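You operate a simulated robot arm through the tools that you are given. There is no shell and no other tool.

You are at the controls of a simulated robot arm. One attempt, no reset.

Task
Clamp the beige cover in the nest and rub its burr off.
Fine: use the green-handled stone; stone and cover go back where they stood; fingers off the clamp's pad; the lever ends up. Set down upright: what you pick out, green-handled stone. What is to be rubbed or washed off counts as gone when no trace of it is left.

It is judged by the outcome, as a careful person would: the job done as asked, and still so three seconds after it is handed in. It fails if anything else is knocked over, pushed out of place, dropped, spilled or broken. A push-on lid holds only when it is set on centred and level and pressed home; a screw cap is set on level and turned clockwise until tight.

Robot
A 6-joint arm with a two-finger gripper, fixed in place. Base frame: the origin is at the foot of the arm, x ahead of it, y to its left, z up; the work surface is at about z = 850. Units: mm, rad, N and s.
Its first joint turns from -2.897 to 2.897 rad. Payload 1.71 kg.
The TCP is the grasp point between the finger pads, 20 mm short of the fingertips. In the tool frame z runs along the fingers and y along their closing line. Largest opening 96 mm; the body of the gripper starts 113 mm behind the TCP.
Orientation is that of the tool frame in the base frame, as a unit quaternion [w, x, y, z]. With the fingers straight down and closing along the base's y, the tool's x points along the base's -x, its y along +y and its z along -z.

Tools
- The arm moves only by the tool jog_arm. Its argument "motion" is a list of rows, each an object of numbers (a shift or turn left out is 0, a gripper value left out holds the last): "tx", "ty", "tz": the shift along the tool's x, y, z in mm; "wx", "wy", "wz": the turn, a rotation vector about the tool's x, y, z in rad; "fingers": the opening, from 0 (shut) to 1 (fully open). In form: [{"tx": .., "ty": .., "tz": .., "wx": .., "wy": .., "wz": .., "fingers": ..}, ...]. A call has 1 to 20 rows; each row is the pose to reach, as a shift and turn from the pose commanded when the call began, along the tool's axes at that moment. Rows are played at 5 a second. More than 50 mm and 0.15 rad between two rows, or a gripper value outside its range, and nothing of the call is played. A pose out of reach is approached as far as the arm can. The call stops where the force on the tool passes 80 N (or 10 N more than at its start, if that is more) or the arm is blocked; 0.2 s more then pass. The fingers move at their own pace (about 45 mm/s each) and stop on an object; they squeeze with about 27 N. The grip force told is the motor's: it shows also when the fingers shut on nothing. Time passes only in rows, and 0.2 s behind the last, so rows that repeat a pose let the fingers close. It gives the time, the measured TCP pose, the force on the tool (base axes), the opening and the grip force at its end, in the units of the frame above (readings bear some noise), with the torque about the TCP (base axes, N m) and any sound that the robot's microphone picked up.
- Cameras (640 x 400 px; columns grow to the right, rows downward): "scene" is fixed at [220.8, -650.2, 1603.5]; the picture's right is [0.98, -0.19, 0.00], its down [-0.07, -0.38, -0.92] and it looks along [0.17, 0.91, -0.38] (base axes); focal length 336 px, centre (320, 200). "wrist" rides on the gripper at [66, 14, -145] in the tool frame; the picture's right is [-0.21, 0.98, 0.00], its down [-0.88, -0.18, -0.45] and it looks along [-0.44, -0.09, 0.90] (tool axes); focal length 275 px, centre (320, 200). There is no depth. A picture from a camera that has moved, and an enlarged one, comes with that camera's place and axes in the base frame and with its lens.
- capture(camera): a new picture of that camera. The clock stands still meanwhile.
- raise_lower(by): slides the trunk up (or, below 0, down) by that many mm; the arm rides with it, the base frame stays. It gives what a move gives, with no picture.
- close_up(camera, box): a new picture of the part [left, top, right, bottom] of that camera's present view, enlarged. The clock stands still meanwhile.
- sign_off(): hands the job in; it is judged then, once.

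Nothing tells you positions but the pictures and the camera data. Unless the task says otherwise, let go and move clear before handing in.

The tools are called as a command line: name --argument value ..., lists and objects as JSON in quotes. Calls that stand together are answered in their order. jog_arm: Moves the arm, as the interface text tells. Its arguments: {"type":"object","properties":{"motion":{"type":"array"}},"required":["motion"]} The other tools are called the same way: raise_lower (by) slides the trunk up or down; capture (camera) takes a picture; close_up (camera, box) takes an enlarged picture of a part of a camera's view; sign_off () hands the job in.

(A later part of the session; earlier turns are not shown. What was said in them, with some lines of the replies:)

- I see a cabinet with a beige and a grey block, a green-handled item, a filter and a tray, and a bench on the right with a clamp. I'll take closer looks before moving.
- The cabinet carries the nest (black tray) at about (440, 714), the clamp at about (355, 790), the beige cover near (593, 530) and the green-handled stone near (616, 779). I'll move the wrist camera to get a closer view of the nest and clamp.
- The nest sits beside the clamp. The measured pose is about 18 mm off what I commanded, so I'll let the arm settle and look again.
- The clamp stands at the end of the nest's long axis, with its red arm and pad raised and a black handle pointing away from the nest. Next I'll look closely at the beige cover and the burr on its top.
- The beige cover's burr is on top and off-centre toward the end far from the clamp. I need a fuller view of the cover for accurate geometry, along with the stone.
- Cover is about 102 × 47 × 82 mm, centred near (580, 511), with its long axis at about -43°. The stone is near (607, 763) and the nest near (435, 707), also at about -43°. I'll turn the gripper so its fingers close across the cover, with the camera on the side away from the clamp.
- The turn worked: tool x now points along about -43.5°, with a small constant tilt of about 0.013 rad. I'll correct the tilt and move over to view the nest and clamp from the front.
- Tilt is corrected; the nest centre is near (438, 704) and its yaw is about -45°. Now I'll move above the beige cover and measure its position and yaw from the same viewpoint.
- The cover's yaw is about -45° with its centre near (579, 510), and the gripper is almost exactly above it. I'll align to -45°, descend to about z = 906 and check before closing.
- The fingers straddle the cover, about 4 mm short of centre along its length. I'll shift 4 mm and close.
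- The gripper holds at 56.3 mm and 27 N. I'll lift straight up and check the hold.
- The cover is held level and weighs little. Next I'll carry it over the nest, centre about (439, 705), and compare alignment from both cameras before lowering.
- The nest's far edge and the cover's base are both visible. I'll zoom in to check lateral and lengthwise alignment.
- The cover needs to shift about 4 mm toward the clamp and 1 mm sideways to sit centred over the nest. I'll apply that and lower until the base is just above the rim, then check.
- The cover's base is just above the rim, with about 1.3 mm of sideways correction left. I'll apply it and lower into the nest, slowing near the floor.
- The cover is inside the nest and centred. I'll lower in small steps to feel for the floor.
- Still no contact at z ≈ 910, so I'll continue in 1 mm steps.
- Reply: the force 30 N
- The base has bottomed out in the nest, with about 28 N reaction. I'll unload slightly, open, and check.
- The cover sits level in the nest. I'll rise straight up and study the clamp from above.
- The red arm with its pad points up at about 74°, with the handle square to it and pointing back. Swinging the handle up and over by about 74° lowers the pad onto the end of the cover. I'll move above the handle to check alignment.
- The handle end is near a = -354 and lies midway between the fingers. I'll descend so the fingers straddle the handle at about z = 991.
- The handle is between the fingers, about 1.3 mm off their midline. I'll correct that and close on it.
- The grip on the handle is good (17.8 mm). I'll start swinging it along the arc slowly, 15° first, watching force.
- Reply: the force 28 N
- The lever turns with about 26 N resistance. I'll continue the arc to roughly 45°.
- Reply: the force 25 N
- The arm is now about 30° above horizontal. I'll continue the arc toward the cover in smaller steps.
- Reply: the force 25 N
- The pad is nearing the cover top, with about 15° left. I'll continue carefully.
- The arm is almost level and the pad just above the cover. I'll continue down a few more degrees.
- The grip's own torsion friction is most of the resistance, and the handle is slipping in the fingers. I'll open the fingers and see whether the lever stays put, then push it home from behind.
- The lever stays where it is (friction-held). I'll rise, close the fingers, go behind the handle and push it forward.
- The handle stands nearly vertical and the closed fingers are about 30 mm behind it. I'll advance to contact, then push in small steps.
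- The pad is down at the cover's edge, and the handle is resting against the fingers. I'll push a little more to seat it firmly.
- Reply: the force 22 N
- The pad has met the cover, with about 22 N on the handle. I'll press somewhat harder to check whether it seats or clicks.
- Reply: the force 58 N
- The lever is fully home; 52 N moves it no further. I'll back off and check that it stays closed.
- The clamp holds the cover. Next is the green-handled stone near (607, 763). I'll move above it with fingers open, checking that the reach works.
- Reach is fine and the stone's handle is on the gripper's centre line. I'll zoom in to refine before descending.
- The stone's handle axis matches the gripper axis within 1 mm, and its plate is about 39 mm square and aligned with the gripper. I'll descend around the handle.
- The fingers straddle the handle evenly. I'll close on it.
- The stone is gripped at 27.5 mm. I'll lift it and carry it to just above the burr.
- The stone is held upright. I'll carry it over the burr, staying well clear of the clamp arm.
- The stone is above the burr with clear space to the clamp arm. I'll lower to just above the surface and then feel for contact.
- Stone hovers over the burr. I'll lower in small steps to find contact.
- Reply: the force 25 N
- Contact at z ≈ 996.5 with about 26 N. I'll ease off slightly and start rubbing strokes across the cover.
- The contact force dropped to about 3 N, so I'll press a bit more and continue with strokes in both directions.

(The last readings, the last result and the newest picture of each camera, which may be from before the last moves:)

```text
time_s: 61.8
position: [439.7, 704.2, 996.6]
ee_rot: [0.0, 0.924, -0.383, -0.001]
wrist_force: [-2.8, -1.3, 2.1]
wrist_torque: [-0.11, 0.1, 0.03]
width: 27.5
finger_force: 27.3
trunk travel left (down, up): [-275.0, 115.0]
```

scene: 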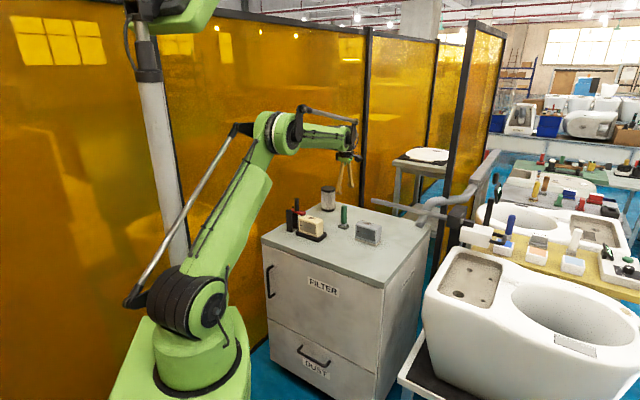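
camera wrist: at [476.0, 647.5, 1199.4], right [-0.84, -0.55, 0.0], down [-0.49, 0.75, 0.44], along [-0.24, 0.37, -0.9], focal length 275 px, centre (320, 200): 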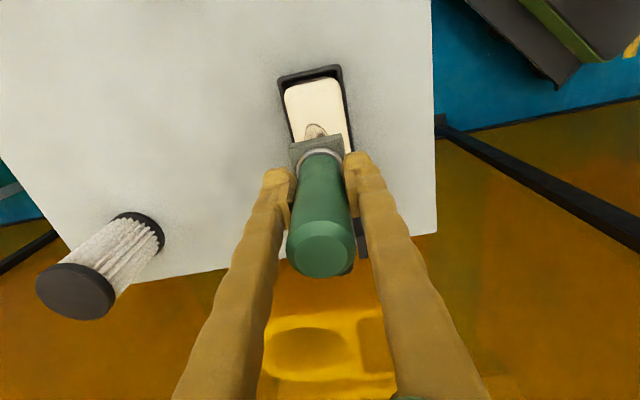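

I'll lift and shift the stone aside to inspect the burr.

jog_arm --motion '[{"tz": -20}, {"tz": -45}, {"tz": -45, "ty": -35}, {"tz": -45, "ty": -70}, {"tz": -45, "ty": -70}]'

close_up --camera "scene" --box '[280, 180, 340, 240]'

capture --camera "wrist"

close_up --camera "wrist" --box '[360, 80, 520, 260]'

```text
time_s: 63.0
position: [491.8, 754.5, 1040.4]
ee_rot: [0.0, 0.924, -0.382, 0.0]
wrist_force: [1.1, -0.1, -3.2]
wrist_torque: [-0.06, 0.0, 0.0]
width: 27.4
finger_force: 26.4
trunk travel left (down, up): [-275.0, 115.0]
```

```text
6.67 times, centred on (310, 210) of scene
camera zoom: at [220.8, -650.2, 1603.5], right [0.98, -0.19, 0.0], down [-0.07, -0.38, -0.92], along [0.17, 0.91, -0.38], focal length 2238 px, centre (387, 133)
```

zoom: 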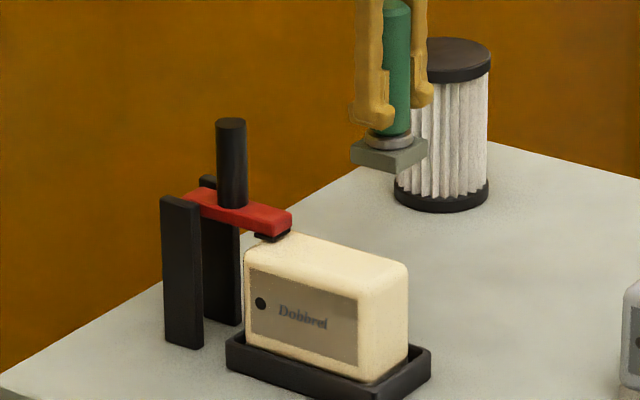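

```text
taken
camera wrist: at [527.9, 697.3, 1186.5], right [-0.84, -0.55, 0.0], down [-0.49, 0.75, 0.44], along [-0.24, 0.37, -0.9], focal length 275 px, centre (320, 200)
```

wrist: 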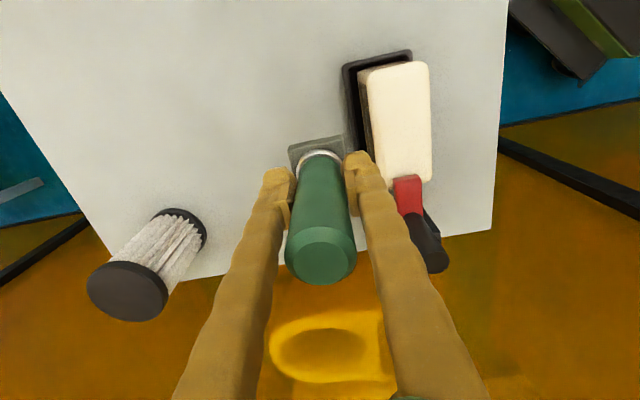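

```text
2.22 times, centred on (440, 170) of wrist
camera zoom: at [527.9, 697.3, 1186.5], right [-0.84, -0.55, 0.0], down [-0.49, 0.75, 0.44], along [-0.24, 0.37, -0.9], focal length 612 px, centre (53, 267)
```

zoom: 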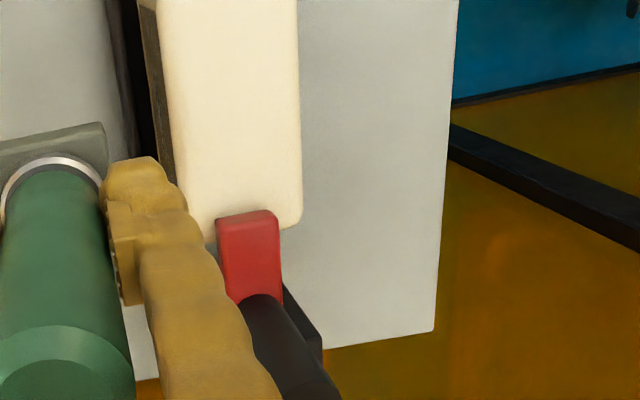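

The burr looks gone. I'll check at higher magnification for any trace.

close_up --camera "wrist" --box '[355, 55, 440, 135]'

close_up --camera "wrist" --box '[355, 115, 440, 195]'

close_up --camera "scene" --box '[300, 205, 326, 225]'

```text
5.00 times, centred on (398, 95) of wrist
camera zoom: at [527.9, 697.3, 1186.5], right [-0.84, -0.55, 0.0], down [-0.49, 0.75, 0.44], along [-0.24, 0.37, -0.9], focal length 1376 px, centre (-68, 725)
```

zoom: 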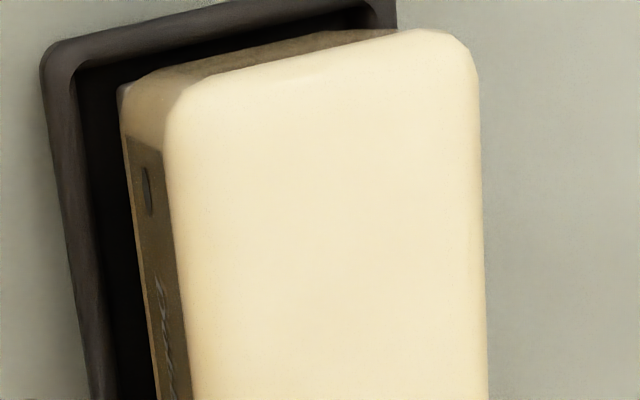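

```text
5.00 times, centred on (398, 155) of wrist
camera zoom: at [527.9, 697.3, 1186.5], right [-0.84, -0.55, 0.0], down [-0.49, 0.75, 0.44], along [-0.24, 0.37, -0.9], focal length 1376 px, centre (-68, 425)
```

zoom: 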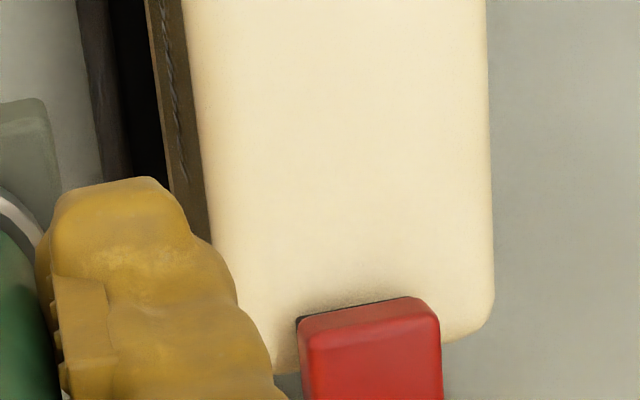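

```text
16.00 times, centred on (313, 215) of scene
camera zoom: at [220.8, -650.2, 1603.5], right [0.98, -0.19, 0.0], down [-0.07, -0.38, -0.92], along [0.17, 0.91, -0.38], focal length 5372 px, centre (432, -40)
```

zoom: 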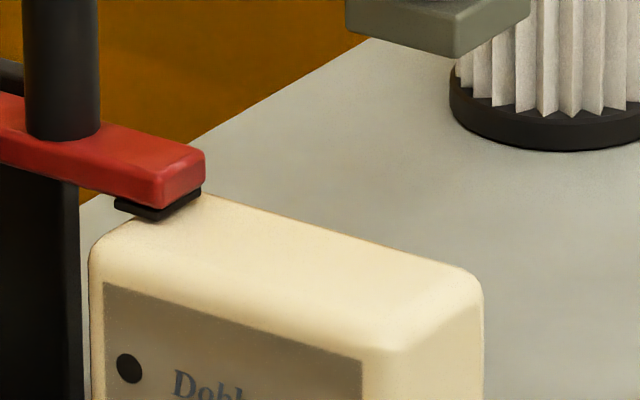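

No trace is visible in either view. For certainty I'll make one more light set of strokes over the whole burr area before putting the stone back.

jog_arm --motion '[{"ty": 35}, {"ty": 70}, {"ty": 70, "tz": 25}, {"ty": 70, "tz": 42}, {"ty": 70, "tz": 45.5}, {"ty": 74, "tz": 45.8}, {"ty": 78, "tz": 45.8, "tx": 3}, {"ty": 74, "tz": 45.8, "tx": 4}, {"ty": 68, "tz": 45.8, "tx": 4}, {"ty": 62, "tz": 45.8, "tx": 3}, {"ty": 66, "tz": 45.8}, {"ty": 72, "tz": 45.8, "tx": -3}, {"ty": 78, "tz": 45.8, "tx": -4}, {"ty": 72, "tz": 45.8, "tx": -4}, {"ty": 66, "tz": 45.8, "tx": -4}, {"ty": 62, "tz": 45.8, "tx": -2}, {"ty": 68, "tz": 45.8}, {"ty": 74, "tz": 45.8}, {"ty": 70, "tz": 45.8}]'

close_up --camera "scene" --box '[280, 170, 340, 240]'

```text
time_s: 67.0
position: [439.5, 703.7, 994.6]
ee_rot: [0.001, 0.924, -0.382, 0.001]
wrist_force: [-2.5, -0.8, 4.9]
wrist_torque: [-0.07, 0.17, 0.01]
width: 27.6
finger_force: 27.3
trunk travel left (down, up): [-275.0, 115.0]
```

```text
5.71 times, centred on (310, 205) of scene
camera zoom: at [220.8, -650.2, 1603.5], right [0.98, -0.19, 0.0], down [-0.07, -0.38, -0.92], along [0.17, 0.91, -0.38], focal length 1918 px, centre (377, 171)
```

zoom: 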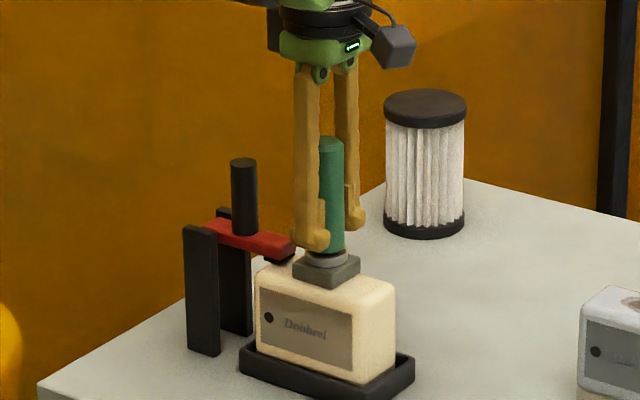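

Rubbing is done. I'll lift, carry the stone back above its original spot and stop about 10 mm above the surface.

jog_arm --motion '[{"tz": -25}, {"tz": -56.8}, {"tx": 13, "ty": -27, "tz": -56.8}, {"tx": 26, "ty": -54, "tz": -56.8}, {"tx": 39, "ty": -81, "tz": -56.8}, {"tx": 52, "ty": -107, "tz": -56.8}, {"tx": 65, "ty": -134, "tz": -56.8}, {"tx": 77.1, "ty": -160, "tz": -56.8}, {"tx": 77.1, "ty": -160, "tz": -56.8}, {"tx": 77.1, "ty": -160, "tz": -20}, {"tx": 77.1, "ty": -160, "tz": 20}, {"tx": 77.1, "ty": -160, "tz": 55}, {"tx": 77.1, "ty": -160, "tz": 72}, {"tx": 77.1, "ty": -160, "tz": 78}, {"tx": 77.1, "ty": -160, "tz": 78}]'

close_up --camera "scene" --box '[310, 180, 390, 250]'

close_up --camera "wrist" --box '[240, 110, 400, 300]'

close_up --camera "scene" --box '[300, 205, 326, 225]'

```text
time_s: 70.2
position: [608.9, 762.1, 915.7]
ee_rot: [-0.001, 0.924, -0.382, 0.0]
wrist_force: [0.3, 0.0, -2.4]
wrist_torque: [-0.01, -0.03, -0.01]
width: 27.7
finger_force: 27.3
trunk travel left (down, up): [-275.0, 115.0]
```

```text
5.71 times, centred on (350, 215) of scene
camera zoom: at [220.8, -650.2, 1603.5], right [0.98, -0.19, 0.0], down [-0.07, -0.38, -0.92], along [0.17, 0.91, -0.38], focal length 1918 px, centre (149, 114)
```

zoom: 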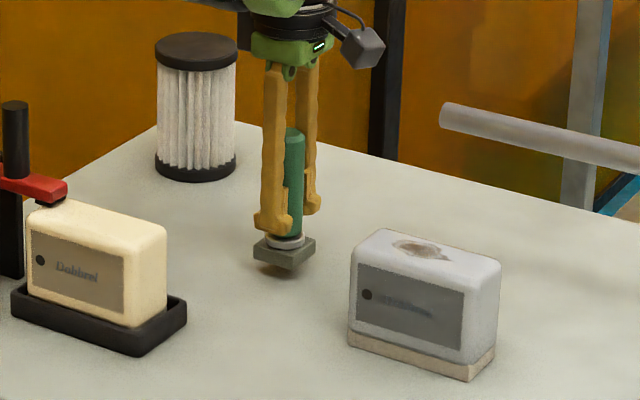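

```text
2.11 times, centred on (320, 205) of wrist
camera zoom: at [645.2, 704.6, 1062.9], right [-0.84, -0.55, 0.0], down [-0.49, 0.75, 0.44], along [-0.24, 0.37, -0.9], focal length 580 px, centre (320, 190)
```

zoom: 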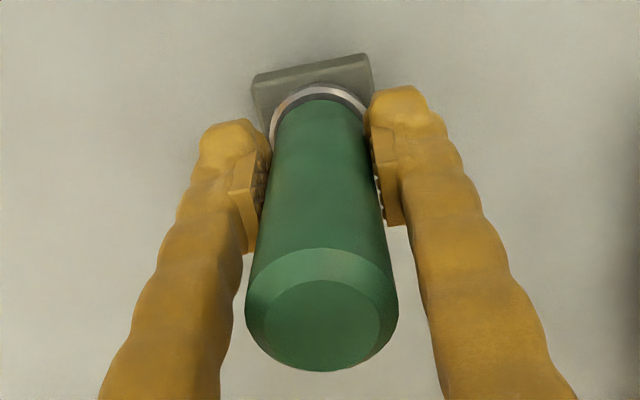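

```text
16.00 times, centred on (313, 215) of scene
camera zoom: at [220.8, -650.2, 1603.5], right [0.98, -0.19, 0.0], down [-0.07, -0.38, -0.92], along [0.17, 0.91, -0.38], focal length 5372 px, centre (432, -40)
```

zoom: 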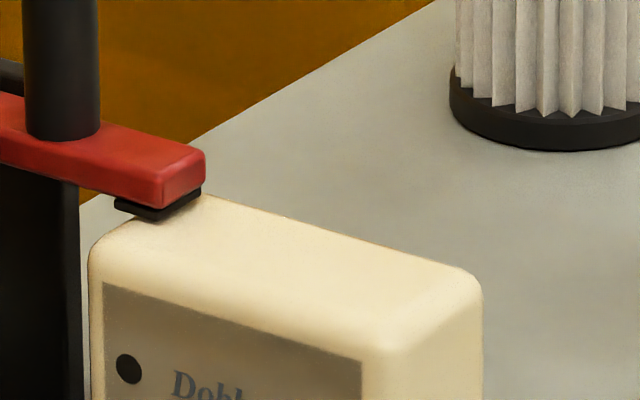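

The burr area is clean, and the stone is about 10 mm above its original place. It slid up about 3 mm in the grip, so I'll lower gently to contact.

jog_arm --motion '[{"tz": 3}, {"tz": 6}, {"tz": 8}, {"tz": 8}]'

```text
time_s: 71.2
position: [609.3, 761.7, 909.8]
ee_rot: [0.001, 0.924, -0.383, 0.0]
wrist_force: [-0.5, -0.9, -2.9]
wrist_torque: [-0.04, 0.0, 0.01]
width: 27.7
finger_force: 27.4
trunk travel left (down, up): [-275.0, 115.0]
```

Not touching yet; I'll continue in small steps.

jog_arm --motion '[{"tz": 1}, {"tz": 2}, {"tz": 3}, {"tz": 3}]'

```text
time_s: 72.2
position: [608.6, 761.4, 905.5]
ee_rot: [-0.001, 0.924, -0.383, 0.0]
wrist_force: [-0.6, 0.1, -2.1]
wrist_torque: [-0.01, 0.02, 0.04]
width: 27.7
finger_force: 27.3
trunk travel left (down, up): [-275.0, 115.0]
```

jog_arm --motion '[{"tz": 0.7}, {"tz": 1.4}, {"tz": 1.4}]'

```text
time_s: 73.0
position: [609.8, 762.0, 906.0]
ee_rot: [0.0, 0.924, -0.383, 0.0]
wrist_force: [-0.7, 0.0, -2.4]
wrist_torque: [-0.03, 0.0, -0.01]
width: 27.9
finger_force: 27.4
trunk travel left (down, up): [-275.0, 115.0]
```

jog_arm --motion '[{"tz": 0.7}, {"tz": 1.4}, {"tz": 1.4}]'

close_up --camera "scene" --box '[330, 205, 360, 230]'

```text
time_s: 73.8
position: [608.5, 762.0, 903.5]
ee_rot: [0.0, 0.924, -0.383, 0.0]
wrist_force: [-0.9, 0.3, -2.3]
wrist_torque: [0.04, 0.0, 0.02]
width: 27.6
finger_force: 27.4
trunk travel left (down, up): [-275.0, 115.0]
```

```text
16.00 times, centred on (345, 218) of scene
camera zoom: at [220.8, -650.2, 1603.5], right [0.98, -0.19, 0.0], down [-0.07, -0.38, -0.92], along [0.17, 0.91, -0.38], focal length 5372 px, centre (-80, -80)
```

zoom: 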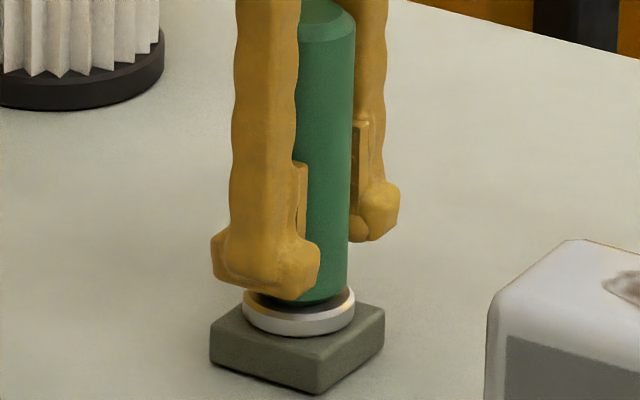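

Very near the surface now, no contact force yet. I'll continue gently.

jog_arm --motion '[{"tz": 0.5}, {"tz": 1.0}, {"tz": 1.0}]'

```text
time_s: 74.6
position: [608.0, 761.7, 903.0]
ee_rot: [0.0, 0.924, -0.383, 0.001]
wrist_force: [-0.2, -0.4, -2.5]
wrist_torque: [0.01, 0.05, 0.01]
width: 27.7
finger_force: 27.3
trunk travel left (down, up): [-275.0, 115.0]
```

jog_arm --motion '[{"tz": 0.5}, {"tz": 1.0}, {"tz": 1.0}]'

```text
time_s: 75.4
position: [608.4, 761.8, 903.4]
ee_rot: [-0.001, 0.924, -0.383, 0.0]
wrist_force: [5.0, 5.3, 16.0]
wrist_torque: [0.13, -0.03, -0.03]
width: 27.8
finger_force: 26.9
trunk travel left (down, up): [-275.0, 115.0]
```

The stone is on the surface at (608, 762), the same spot as before. I'll unload and open the fingers.

jog_arm --motion '[{"tz": -0.7}, {"tz": -0.7, "fingers": 0.4}, {"tz": -0.7, "fingers": 0.7}, {"tz": -0.7, "fingers": 1}, {"tz": -0.7, "fingers": 1}, {"tz": -0.7, "fingers": 1}]'

close_up --camera "scene" --box '[310, 180, 390, 250]'

capture --camera "wrist"

```text
time_s: 76.8
position: [608.1, 761.2, 902.1]
ee_rot: [0.0, 0.924, -0.383, 0.0]
wrist_force: [0.2, -0.4, -0.1]
wrist_torque: [0.01, 0.0, 0.03]
width: 95.9
finger_force: 0.1
trunk travel left (down, up): [-275.0, 115.0]
```

```text
5.71 times, centred on (350, 215) of scene
camera zoom: at [220.8, -650.2, 1603.5], right [0.98, -0.19, 0.0], down [-0.07, -0.38, -0.92], along [0.17, 0.91, -0.38], focal length 1918 px, centre (149, 114)
```

zoom: 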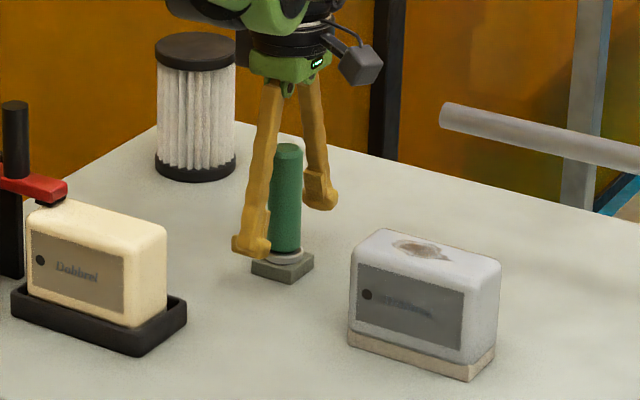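

```text
taken
camera wrist: at [644.1, 704.4, 1048.7], right [-0.84, -0.55, 0.0], down [-0.49, 0.75, 0.44], along [-0.24, 0.37, -0.9], focal length 275 px, centre (320, 200)
```

wrist: 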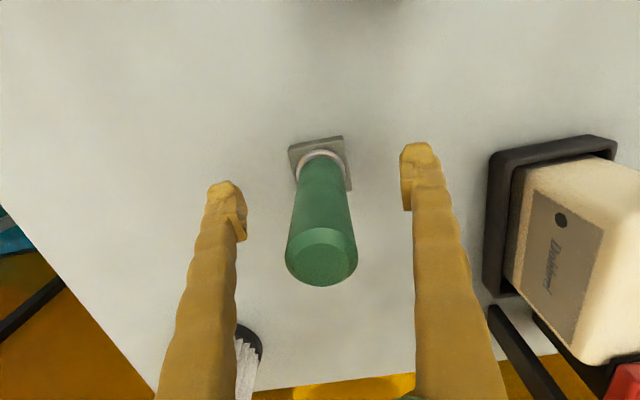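

The stone stands upright at its original spot. I'll rise, close the fingers and move to the nest side of the clamp handle, ready to swing it back open.

jog_arm --motion '[{"tz": -30}, {"tz": -70}, {"tz": -110}, {"tz": -150}, {"tz": -183}, {"tz": -183, "tx": -26, "ty": 32, "fingers": 0}, {"tz": -183, "tx": -52, "ty": 64, "fingers": 0}, {"tz": -183, "tx": -78, "ty": 96, "fingers": 0}, {"tz": -183, "tx": -105, "ty": 128, "fingers": 0}, {"tz": -183, "tx": -130, "ty": 160, "fingers": 0}, {"tz": -183, "tx": -130, "ty": 160, "fingers": 0}, {"tz": -183, "tx": -130, "ty": 160, "fingers": 0}]'

capture --camera "wrist"

close_up --camera "scene" --box '[275, 165, 355, 240]'

```text
time_s: 79.4
position: [406.6, 739.6, 1086.2]
ee_rot: [0.0, 0.924, -0.382, -0.001]
wrist_force: [0.2, -0.5, 0.6]
wrist_torque: [-0.04, 0.02, -0.01]
width: 0.1
finger_force: 27.4
trunk travel left (down, up): [-275.0, 115.0]
```

```text
taken
camera wrist: at [442.0, 681.8, 1231.4], right [-0.84, -0.55, 0.0], down [-0.49, 0.75, 0.45], along [-0.24, 0.37, -0.9], focal length 275 px, centre (320, 200)
```

wrist: 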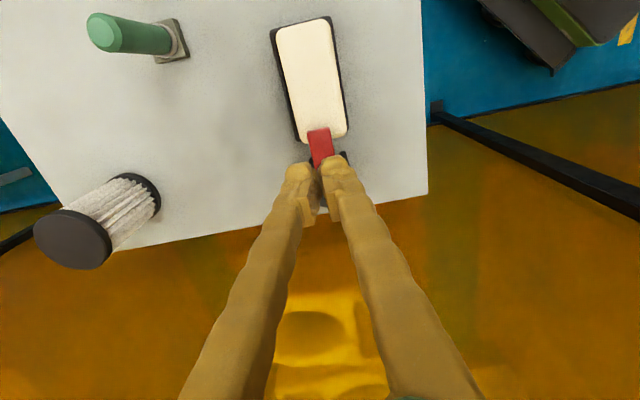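

```text
5.33 times, centred on (315, 202) of scene
camera zoom: at [220.8, -650.2, 1603.5], right [0.98, -0.19, 0.0], down [-0.07, -0.38, -0.92], along [0.17, 0.91, -0.38], focal length 1790 px, centre (347, 187)
```

zoom: 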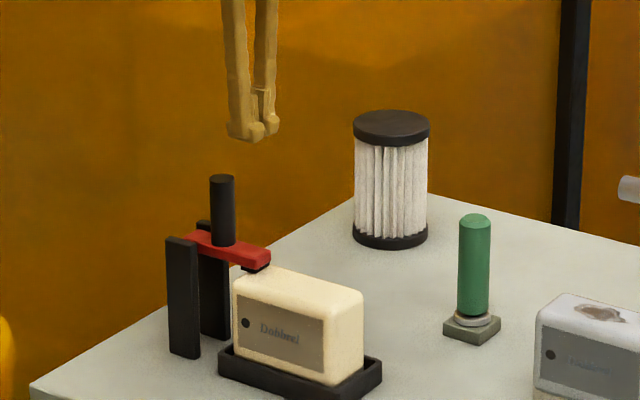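

The fingers are on the nest side of the handle with about 15 mm of clearance. I'll lower so the tips sit about 15 mm below the handle's top and check.

jog_arm --motion '[{"tz": 20, "ty": 1}, {"tz": 40, "ty": 1}, {"tz": 60, "ty": 1}, {"tz": 64, "ty": 1}, {"tz": 64, "ty": 1}]'

close_up --camera "scene" --box '[280, 180, 330, 240]'

capture --camera "wrist"

```text
time_s: 80.6
position: [404.1, 740.7, 1020.8]
ee_rot: [0.0, 0.924, -0.383, 0.001]
wrist_force: [0.3, -0.3, 0.2]
wrist_torque: [-0.03, 0.0, -0.02]
width: 0.0
finger_force: 26.6
trunk travel left (down, up): [-275.0, 115.0]
```

```text
6.67 times, centred on (305, 210) of scene
camera zoom: at [220.8, -650.2, 1603.5], right [0.98, -0.19, 0.0], down [-0.07, -0.38, -0.92], along [0.17, 0.91, -0.38], focal length 2238 px, centre (420, 133)
```

zoom: 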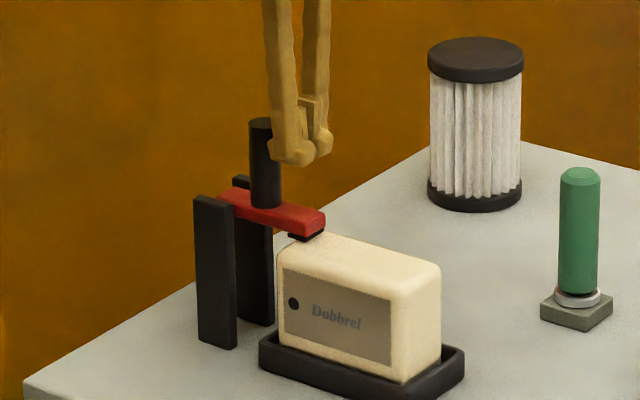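

```text
taken
camera wrist: at [439.3, 683.1, 1167.4], right [-0.84, -0.55, 0.0], down [-0.49, 0.75, 0.44], along [-0.24, 0.37, -0.9], focal length 275 px, centre (320, 200)
```

wrist: 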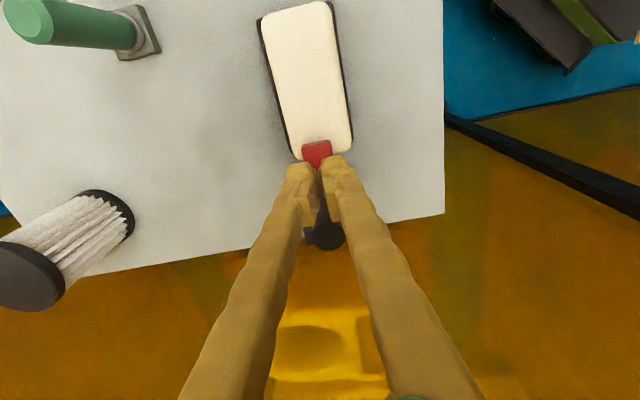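

Everything lines up, with the tips well above the arm and pad. I'll push the handle back along its arc, first about 20°.

jog_arm --motion '[{"tx": -6}, {"tx": -13}, {"tx": -17, "tz": -2.5}, {"tx": -21, "tz": -5}, {"tx": -25, "tz": -7.5}, {"tx": -28.5, "tz": -9.5}, {"tx": -34, "tz": -11.5}, {"tx": -34, "tz": -11.5}]'

close_up --camera "scene" --box '[280, 180, 330, 240]'

```text
time_s: 82.4
position: [379.2, 764.6, 1033.1]
ee_rot: [0.0, 0.924, -0.382, 0.0]
wrist_force: [1.3, -0.6, 0.5]
wrist_torque: [0.01, -0.06, -0.04]
width: 0.1
finger_force: 27.4
trunk travel left (down, up): [-275.0, 115.0]
```

```text
6.67 times, centred on (305, 210) of scene
camera zoom: at [220.8, -650.2, 1603.5], right [0.98, -0.19, 0.0], down [-0.07, -0.38, -0.92], along [0.17, 0.91, -0.38], focal length 2238 px, centre (420, 133)
```

zoom: 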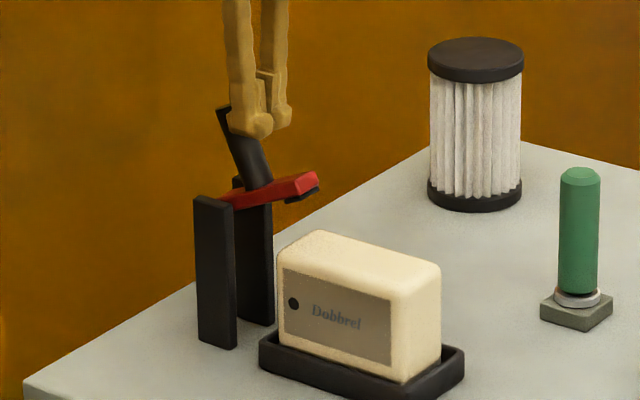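

The lever opens easily and the cover stays put. I'll continue the arc.

jog_arm --motion '[{"tx": -6, "tz": -1.5}, {"tx": -12, "tz": -3}, {"tx": -18, "tz": -3.3}, {"tx": -24, "tz": -3.5}, {"tx": -30, "tz": -3.5}, {"tx": -36, "tz": -2}, {"tx": -42, "tz": -0.5}, {"tx": -47.5, "tz": 1}, {"tx": -47.5, "tz": 1}]'

close_up --camera "scene" --box '[275, 180, 325, 240]'

```text
time_s: 84.4
position: [344.7, 797.6, 1032.7]
ee_rot: [-0.001, 0.924, -0.383, 0.0]
wrist_force: [-0.1, 0.5, 0.6]
wrist_torque: [0.04, 0.0, -0.01]
width: 0.1
finger_force: 26.4
trunk travel left (down, up): [-275.0, 115.0]
```

```text
6.67 times, centred on (300, 210) of scene
camera zoom: at [220.8, -650.2, 1603.5], right [0.98, -0.19, 0.0], down [-0.07, -0.38, -0.92], along [0.17, 0.91, -0.38], focal length 2238 px, centre (453, 133)
```

zoom: 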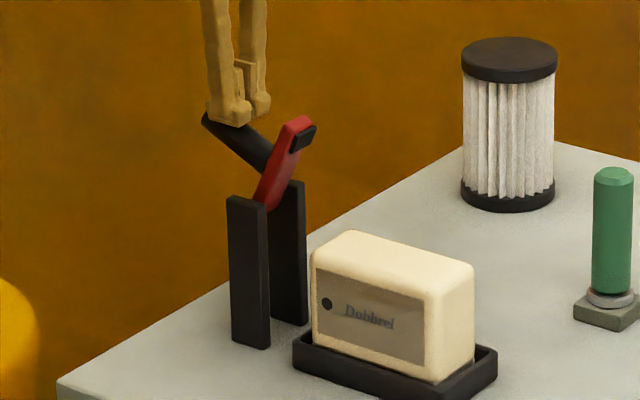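

The arm is at about 60°. I'll push the remaining 14° or so, watching for the end stop.

jog_arm --motion '[{"tx": -5, "tz": 2.3}, {"tx": -10, "tz": 5}, {"tx": -13, "tz": 6.7}, {"tx": -15, "tz": 8}, {"tx": -15, "tz": 8}]'

close_up --camera "scene" --box '[275, 185, 325, 240]'

```text
time_s: 85.6
position: [335.7, 807.5, 1024.8]
ee_rot: [0.0, 0.923, -0.384, 0.001]
wrist_force: [10.3, -5.8, 15.7]
wrist_torque: [-0.01, -0.2, -0.15]
width: 0.0
finger_force: 27.3
trunk travel left (down, up): [-275.0, 115.0]
```

```text
7.27 times, centred on (300, 212) of scene
camera zoom: at [220.8, -650.2, 1603.5], right [0.98, -0.19, 0.0], down [-0.07, -0.38, -0.92], along [0.17, 0.91, -0.38], focal length 2442 px, centre (466, 109)
```

zoom: 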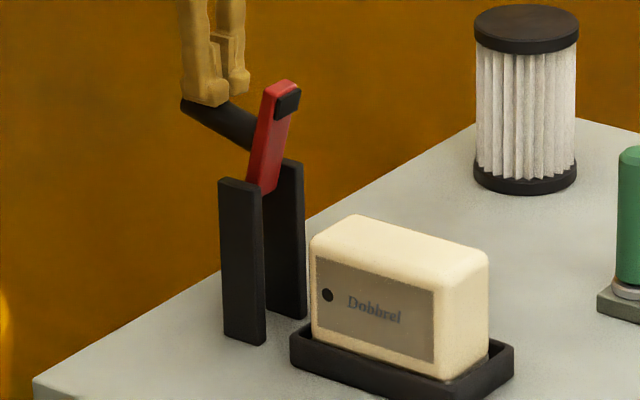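

The lever is back at its starting position against the stop; the picture matches the first view. I'll rise clear and go back over the cover with open fingers.

jog_arm --motion '[{"tz": -20}, {"tz": -45}, {"tz": -70}, {"tz": -70, "tx": 36}, {"tz": -70, "tx": 72}, {"tz": -70, "tx": 108, "fingers": 1}, {"tz": -70, "tx": 144, "fingers": 1}, {"tz": -70, "tx": 144, "fingers": 1}, {"tz": -70, "tx": 144, "fingers": 1}]'

capture --camera "wrist"

close_up --camera "wrist" --box '[250, 50, 390, 200]'

close_up --camera "scene" --box '[275, 185, 325, 240]'

```text
time_s: 87.6
position: [434.0, 706.3, 1093.8]
ee_rot: [0.0, 0.924, -0.383, 0.0]
wrist_force: [0.9, 0.0, -0.6]
wrist_torque: [0.0, -0.02, -0.02]
width: 88.0
finger_force: 0.1
trunk travel left (down, up): [-275.0, 115.0]
```

```text
taken
camera wrist: at [469.6, 648.4, 1239.8], right [-0.84, -0.55, 0.0], down [-0.49, 0.75, 0.44], along [-0.24, 0.37, -0.9], focal length 275 px, centre (320, 200)
```

wrist: 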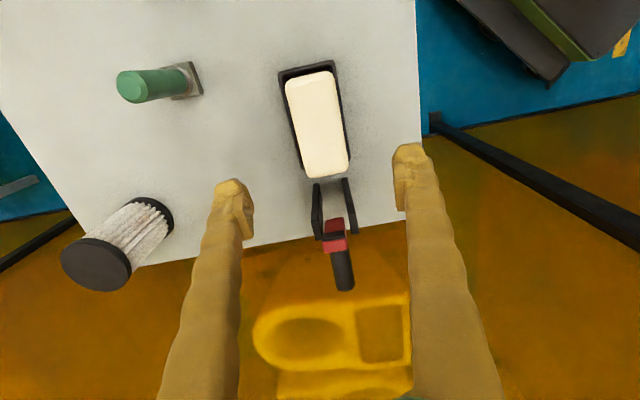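

```text
2.67 times, centred on (320, 125) of wrist
camera zoom: at [469.6, 648.4, 1239.8], right [-0.84, -0.55, 0.0], down [-0.49, 0.75, 0.44], along [-0.24, 0.37, -0.9], focal length 734 px, centre (320, 400)
```

zoom: 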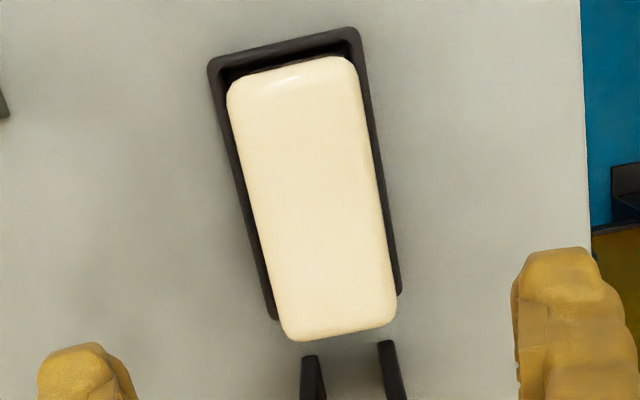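

```text
7.27 times, centred on (300, 212) of scene
camera zoom: at [220.8, -650.2, 1603.5], right [0.98, -0.19, 0.0], down [-0.07, -0.38, -0.92], along [0.17, 0.91, -0.38], focal length 2442 px, centre (466, 109)
```

zoom: 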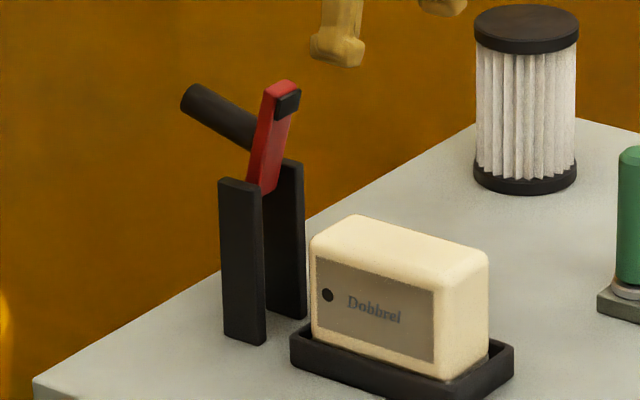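

The cover is still centred in the nest, its top is clean, and the lever is up. I'll descend to the same grip height as before.

jog_arm --motion '[{"tx": 1.3, "ty": -1.3, "tz": 35, "fingers": 1}, {"tx": 1.3, "ty": -1.3, "tz": 75}, {"tx": 1.3, "ty": -1.3, "tz": 110}, {"tx": 1.3, "ty": -1.3, "tz": 145}, {"tx": 1.3, "ty": -1.3, "tz": 170}, {"tx": 1.3, "ty": -1.3, "tz": 181}, {"tx": 1.3, "ty": -1.3, "tz": 181}]'

capture --camera "wrist"

close_up --camera "scene" --box '[280, 180, 340, 245]'

```text
time_s: 89.2
position: [437.4, 705.2, 911.5]
ee_rot: [0.0, 0.924, -0.382, 0.0]
wrist_force: [-0.6, -0.4, 0.1]
wrist_torque: [-0.01, 0.01, 0.0]
width: 96.0
finger_force: 0.0
trunk travel left (down, up): [-275.0, 115.0]
```

```text
taken
camera wrist: at [473.0, 648.9, 1058.0], right [-0.84, -0.55, 0.0], down [-0.49, 0.75, 0.44], along [-0.24, 0.37, -0.9], focal length 275 px, centre (320, 200)
```

wrist: 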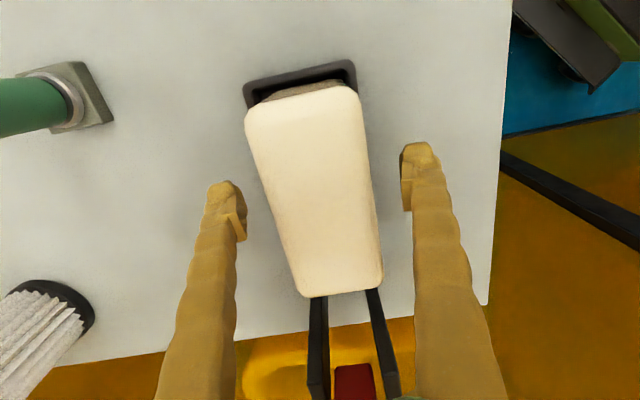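

```text
6.15 times, centred on (310, 212) of scene
camera zoom: at [220.8, -650.2, 1603.5], right [0.98, -0.19, 0.0], down [-0.07, -0.38, -0.92], along [0.17, 0.91, -0.38], focal length 2066 px, centre (382, 123)
```

zoom: 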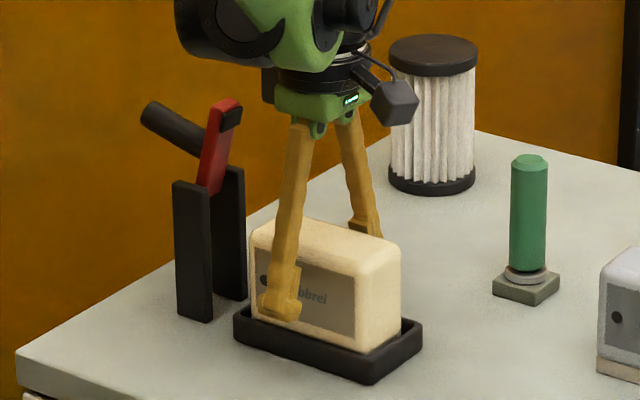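

The view matches the earlier release pose. I'll close on the cover and lift it straight up.

jog_arm --motion '[{"fingers": 0.3}, {"fingers": 0.3}, {"fingers": 0.3}, {"fingers": 0.3}, {"fingers": 0.3}]'

```text
time_s: 90.4
position: [437.2, 705.9, 911.1]
ee_rot: [0.0, 0.924, -0.382, 0.0]
wrist_force: [-0.1, -0.5, 1.6]
wrist_torque: [-0.04, 0.0, 0.01]
width: 56.3
finger_force: 26.5
trunk travel left (down, up): [-275.0, 115.0]
```

Gripped at 56.3 mm. I'll lift out of the nest.

jog_arm --motion '[{"tz": -5}, {"tz": -15}, {"tz": -30}, {"tz": -50}, {"tz": -74}, {"tz": -74}]'

close_up --camera "scene" --box '[280, 180, 340, 245]'

capture --camera "wrist"

```text
time_s: 91.8
position: [436.3, 705.3, 987.8]
ee_rot: [0.0, 0.924, -0.382, -0.001]
wrist_force: [-0.1, 0.1, -2.8]
wrist_torque: [-0.01, -0.03, 0.0]
width: 56.4
finger_force: 27.1
trunk travel left (down, up): [-275.0, 115.0]
```

```text
6.15 times, centred on (310, 212) of scene
camera zoom: at [220.8, -650.2, 1603.5], right [0.98, -0.19, 0.0], down [-0.07, -0.38, -0.92], along [0.17, 0.91, -0.38], focal length 2066 px, centre (382, 123)
```

zoom: 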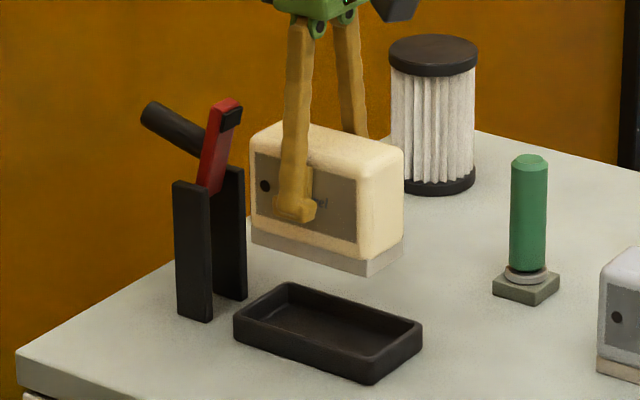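

```text
taken
camera wrist: at [473.5, 648.6, 1134.3], right [-0.84, -0.55, 0.0], down [-0.49, 0.75, 0.44], along [-0.24, 0.37, -0.9], focal length 275 px, centre (320, 200)
```

wrist: 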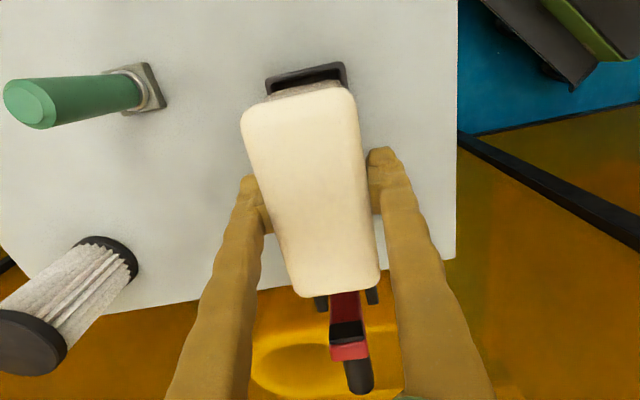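

The cover is out of the nest and clean. I'll carry it back to its original place near (580, 510) and stop just above the surface.

jog_arm --motion '[{"tx": 30, "ty": 5}, {"tx": 60, "ty": 10}, {"tx": 90, "ty": 15}, {"tx": 120, "ty": 19}, {"tx": 150, "ty": 24}, {"tx": 180, "ty": 29}, {"tx": 210, "ty": 33}, {"tx": 240.4, "ty": 37.9}, {"tx": 240.4, "ty": 37.9}, {"tx": 240.4, "ty": 37.9, "tz": 25}, {"tx": 240.4, "ty": 37.9, "tz": 50}, {"tx": 240.4, "ty": 37.9, "tz": 65}, {"tx": 240.4, "ty": 37.9, "tz": 73}, {"tx": 240.4, "ty": 37.9, "tz": 73}]'

close_up --camera "scene" --box '[325, 190, 395, 270]'

capture --camera "wrist"

```text
time_s: 94.8
position: [582.2, 509.4, 912.6]
ee_rot: [0.0, 0.924, -0.382, 0.0]
wrist_force: [-1.1, -0.7, -3.0]
wrist_torque: [0.01, -0.02, 0.0]
width: 56.6
finger_force: 26.7
trunk travel left (down, up): [-275.0, 115.0]
```

```text
5.00 times, centred on (360, 230) of scene
camera zoom: at [220.8, -650.2, 1603.5], right [0.98, -0.19, 0.0], down [-0.07, -0.38, -0.92], along [0.17, 0.91, -0.38], focal length 1679 px, centre (120, 50)
```

zoom: 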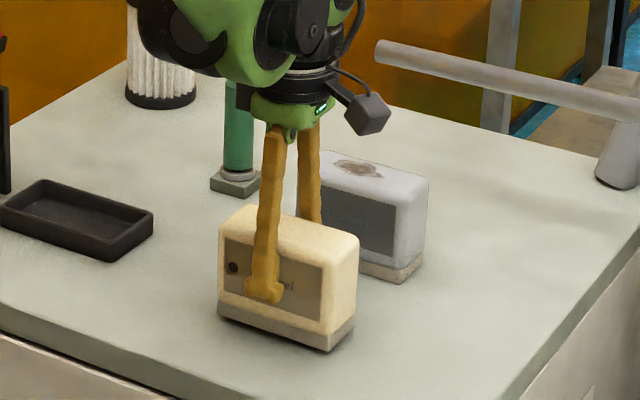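

```text
taken
camera wrist: at [617.2, 452.6, 1059.6], right [-0.84, -0.55, 0.0], down [-0.49, 0.75, 0.44], along [-0.24, 0.37, -0.9], focal length 275 px, centre (320, 200)
```

wrist: 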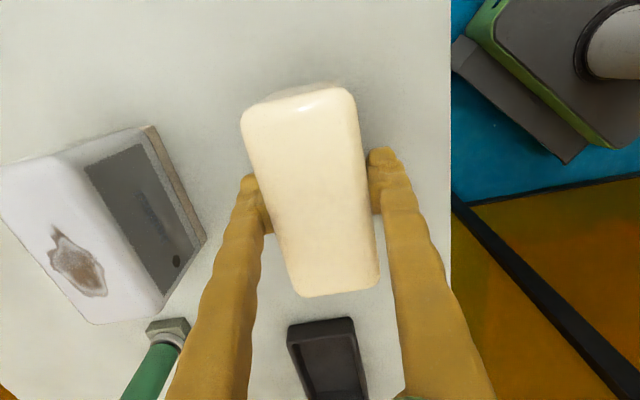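

The cover is about 6 mm above the surface and about 2 mm off along its length. I'll correct that and lower further, comparing with the original picture.

jog_arm --motion '[{"tx": -1.8, "ty": 0.7, "tz": 0}, {"tx": -1.8, "ty": 0.7, "tz": 2}, {"tx": -1.8, "ty": 0.7, "tz": 4}, {"tx": -1.8, "ty": 0.7, "tz": 5}, {"tx": -1.8, "ty": 0.7, "tz": 5}]'

close_up --camera "scene" --box '[325, 210, 395, 270]'

```text
time_s: 96.0
position: [579.0, 510.8, 907.2]
ee_rot: [0.0, 0.924, -0.383, -0.001]
wrist_force: [0.1, 0.1, -3.0]
wrist_torque: [0.01, 0.0, 0.02]
width: 56.5
finger_force: 26.9
trunk travel left (down, up): [-275.0, 115.0]
```

```text
6.67 times, centred on (360, 240) of scene
camera zoom: at [220.8, -650.2, 1603.5], right [0.98, -0.19, 0.0], down [-0.07, -0.38, -0.92], along [0.17, 0.91, -0.38], focal length 2238 px, centre (53, -67)
```

zoom: 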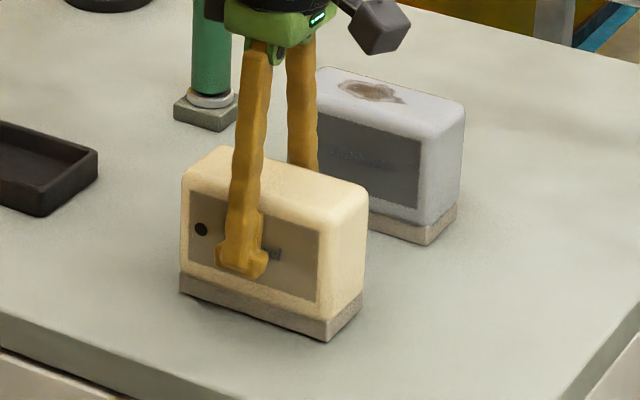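

It lines up with the original picture to within about a millimetre. I'll lower to contact.

jog_arm --motion '[{"tz": 0.7}, {"tz": 1.4}, {"tz": 1.4}]'

```text
time_s: 96.8
position: [580.0, 511.6, 906.6]
ee_rot: [0.0, 0.924, -0.382, 0.001]
wrist_force: [0.2, 1.2, 0.3]
wrist_torque: [-0.01, -0.03, -0.01]
width: 56.6
finger_force: 26.7
trunk travel left (down, up): [-275.0, 115.0]
```

It's just touching. I'll go half a millimetre more, then open.

jog_arm --motion '[{"tz": 0.5}, {"tz": 0.5}]'

```text
time_s: 97.4
position: [578.6, 510.9, 906.5]
ee_rot: [-0.001, 0.924, -0.383, 0.0]
wrist_force: [3.7, 5.5, 12.0]
wrist_torque: [-0.03, 0.03, -0.02]
width: 56.3
finger_force: 26.8
trunk travel left (down, up): [-275.0, 115.0]
```

jog_arm --motion '[{"tz": -0.6}, {"tz": -0.6, "fingers": 0.7}, {"tz": -0.6, "fingers": 0.85}, {"tz": -0.6, "fingers": 1}, {"tz": -0.6, "fingers": 1}]'

capture --camera "wrist"

close_up --camera "scene" --box '[325, 210, 395, 270]'

```text
time_s: 98.6
position: [578.2, 511.1, 907.6]
ee_rot: [-0.001, 0.924, -0.383, 0.001]
wrist_force: [-1.2, -0.3, -0.6]
wrist_torque: [0.0, 0.0, -0.01]
width: 96.1
finger_force: 0.0
trunk travel left (down, up): [-275.0, 115.0]
```

```text
taken
camera wrist: at [614.8, 453.4, 1053.8], right [-0.84, -0.55, 0.0], down [-0.49, 0.75, 0.44], along [-0.24, 0.37, -0.9], focal length 275 px, centre (320, 200)
```

wrist: 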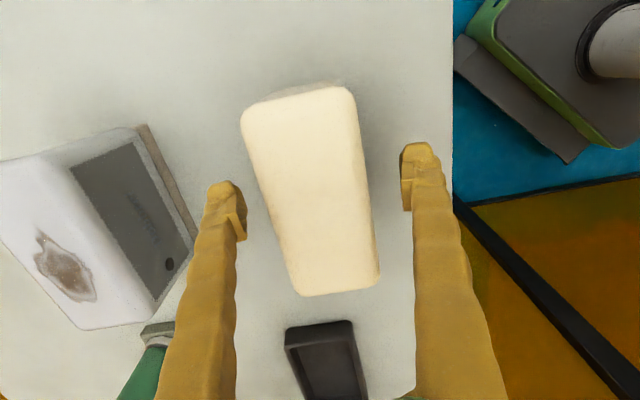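

```text
6.67 times, centred on (360, 240) of scene
camera zoom: at [220.8, -650.2, 1603.5], right [0.98, -0.19, 0.0], down [-0.07, -0.38, -0.92], along [0.17, 0.91, -0.38], focal length 2238 px, centre (53, -67)
```

zoom: 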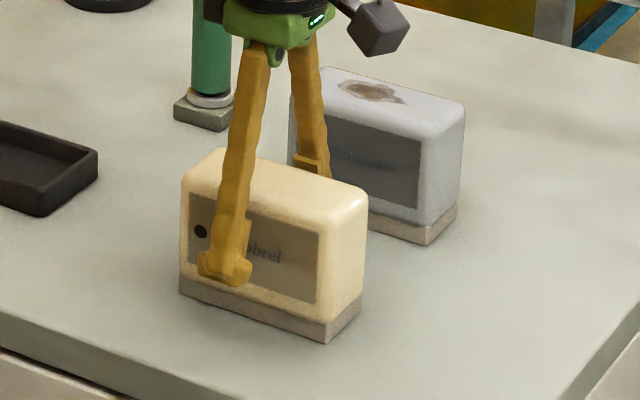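

The cover is released and standing at its original spot. I'll rise straight up, move clear and check the whole scene.

jog_arm --motion '[{"tz": -25}, {"tz": -60}, {"tz": -100}, {"tz": -140}, {"tz": -180}, {"tz": -220}, {"tz": -220}]'

capture --camera "scene"

capture --camera "wrist"

close_up --camera "scene" --box '[260, 170, 440, 280]'

close_up --camera "scene" --box '[325, 210, 395, 270]'

```text
time_s: 100.2
position: [579.3, 508.6, 1126.1]
ee_rot: [-0.001, 0.924, -0.383, 0.0]
wrist_force: [-0.7, -0.8, 0.3]
wrist_torque: [0.02, 0.0, -0.04]
width: 95.9
finger_force: 0.0
trunk travel left (down, up): [-275.0, 115.0]
```

```text
taken
```

scene: 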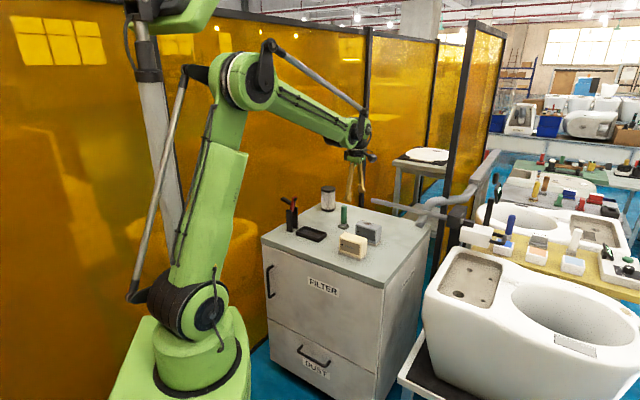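

```text
taken
camera wrist: at [614.3, 452.2, 1273.1], right [-0.84, -0.55, 0.0], down [-0.49, 0.75, 0.45], along [-0.24, 0.37, -0.9], focal length 275 px, centre (320, 200)
```

wrist: 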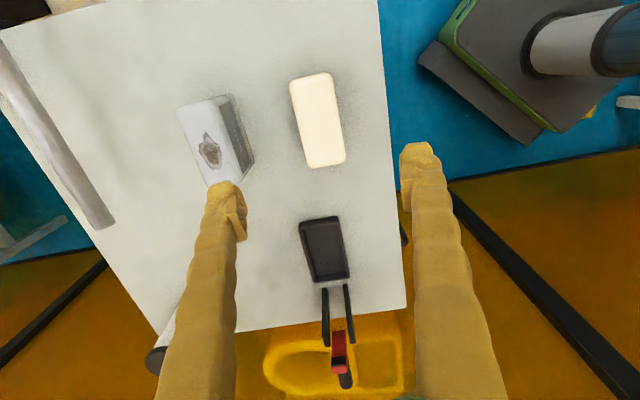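

```text
3.56 times, centred on (350, 225) of scene
camera zoom: at [220.8, -650.2, 1603.5], right [0.98, -0.19, 0.0], down [-0.07, -0.38, -0.92], along [0.17, 0.91, -0.38], focal length 1194 px, centre (213, 111)
```

zoom: 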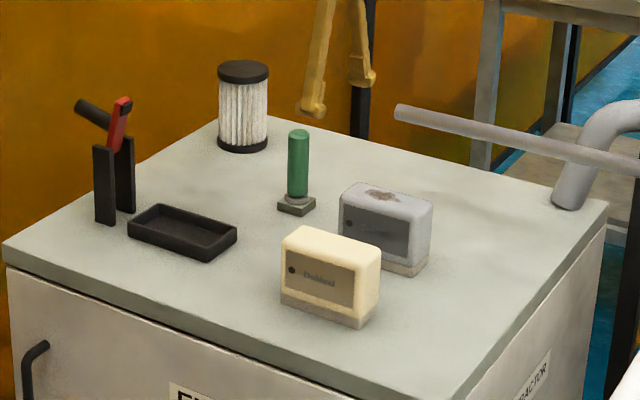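

```text
6.67 times, centred on (360, 240) of scene
camera zoom: at [220.8, -650.2, 1603.5], right [0.98, -0.19, 0.0], down [-0.07, -0.38, -0.92], along [0.17, 0.91, -0.38], focal length 2238 px, centre (53, -67)
```

zoom: 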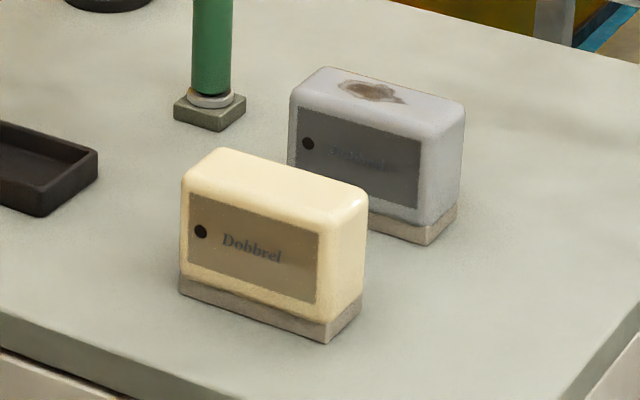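

Everything matches the first picture: stone, cover, filter, grey cover and raised lever. One last close look at the cover top for any trace.

close_up --camera "wrist" --box '[275, 65, 360, 175]'

close_up --camera "scene" --box '[336, 228, 372, 252]'

close_up --camera "scene" --box '[275, 185, 325, 240]'

```text
3.64 times, centred on (318, 120) of wrist
camera zoom: at [614.3, 452.2, 1273.1], right [-0.84, -0.55, 0.0], down [-0.49, 0.75, 0.45], along [-0.24, 0.37, -0.9], focal length 1001 px, centre (329, 491)
```

zoom: 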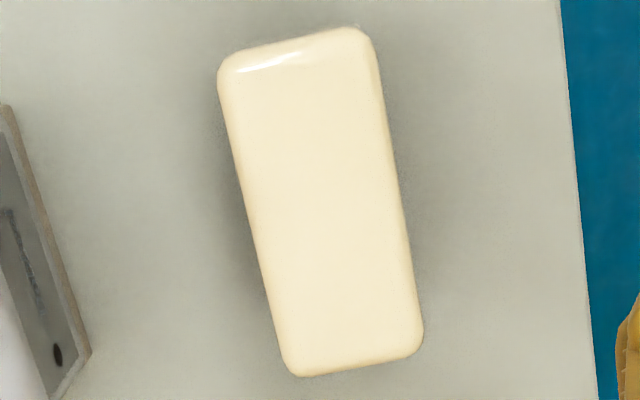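

```text
16.00 times, centred on (354, 240) of scene
camera zoom: at [220.8, -650.2, 1603.5], right [0.98, -0.19, 0.0], down [-0.07, -0.38, -0.92], along [0.17, 0.91, -0.38], focal length 5372 px, centre (-224, -440)
```

zoom: 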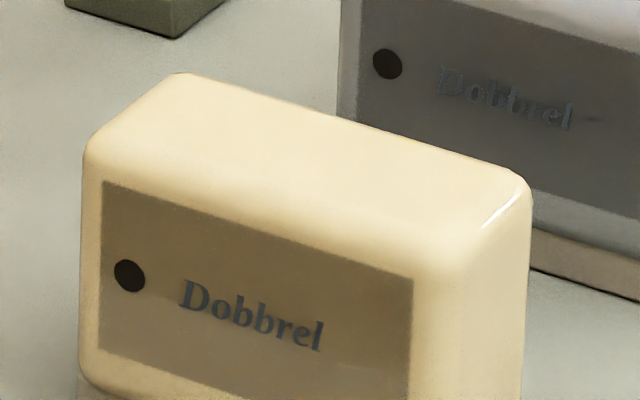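

```text
7.27 times, centred on (300, 212) of scene
camera zoom: at [220.8, -650.2, 1603.5], right [0.98, -0.19, 0.0], down [-0.07, -0.38, -0.92], along [0.17, 0.91, -0.38], focal length 2442 px, centre (466, 109)
```

zoom: 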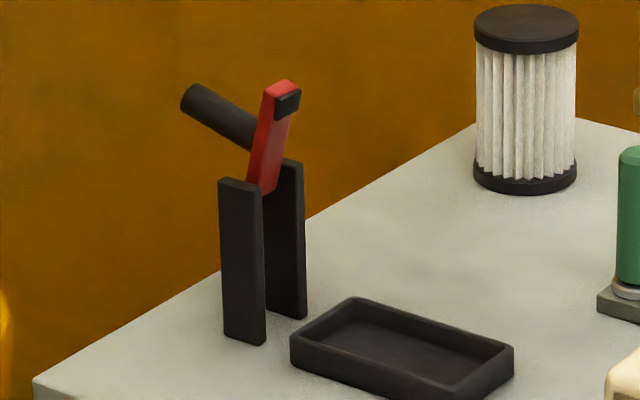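

The cover's top is spotless, the cover and stone stand upright where they were, the lever is up, the nest is empty and the gripper is clear. I'm handing the job in.

sign_off

```text
The job is handed in.
```

The beige cover's burr is rubbed off: no trace shows on its top in close-ups from either camera. I've handed the job in; no verdict has come back.

- **Clamping:** I set the cover in the nest and closed the clamp by its handle, never touching the pad. The cover stayed put while I rubbed it with the green-handled stone.
- **Stone and cover:** Both stand upright where they started. In the pictures they match the first view to within about a millimetre or two.
- **Lever:** It is back up against its stop, as at the start. I took "the lever ends up" to mean this open position.
- **Everything else:** The nest is empty, and the grey cover and filter look undisturbed. The gripper is open and well above the work.
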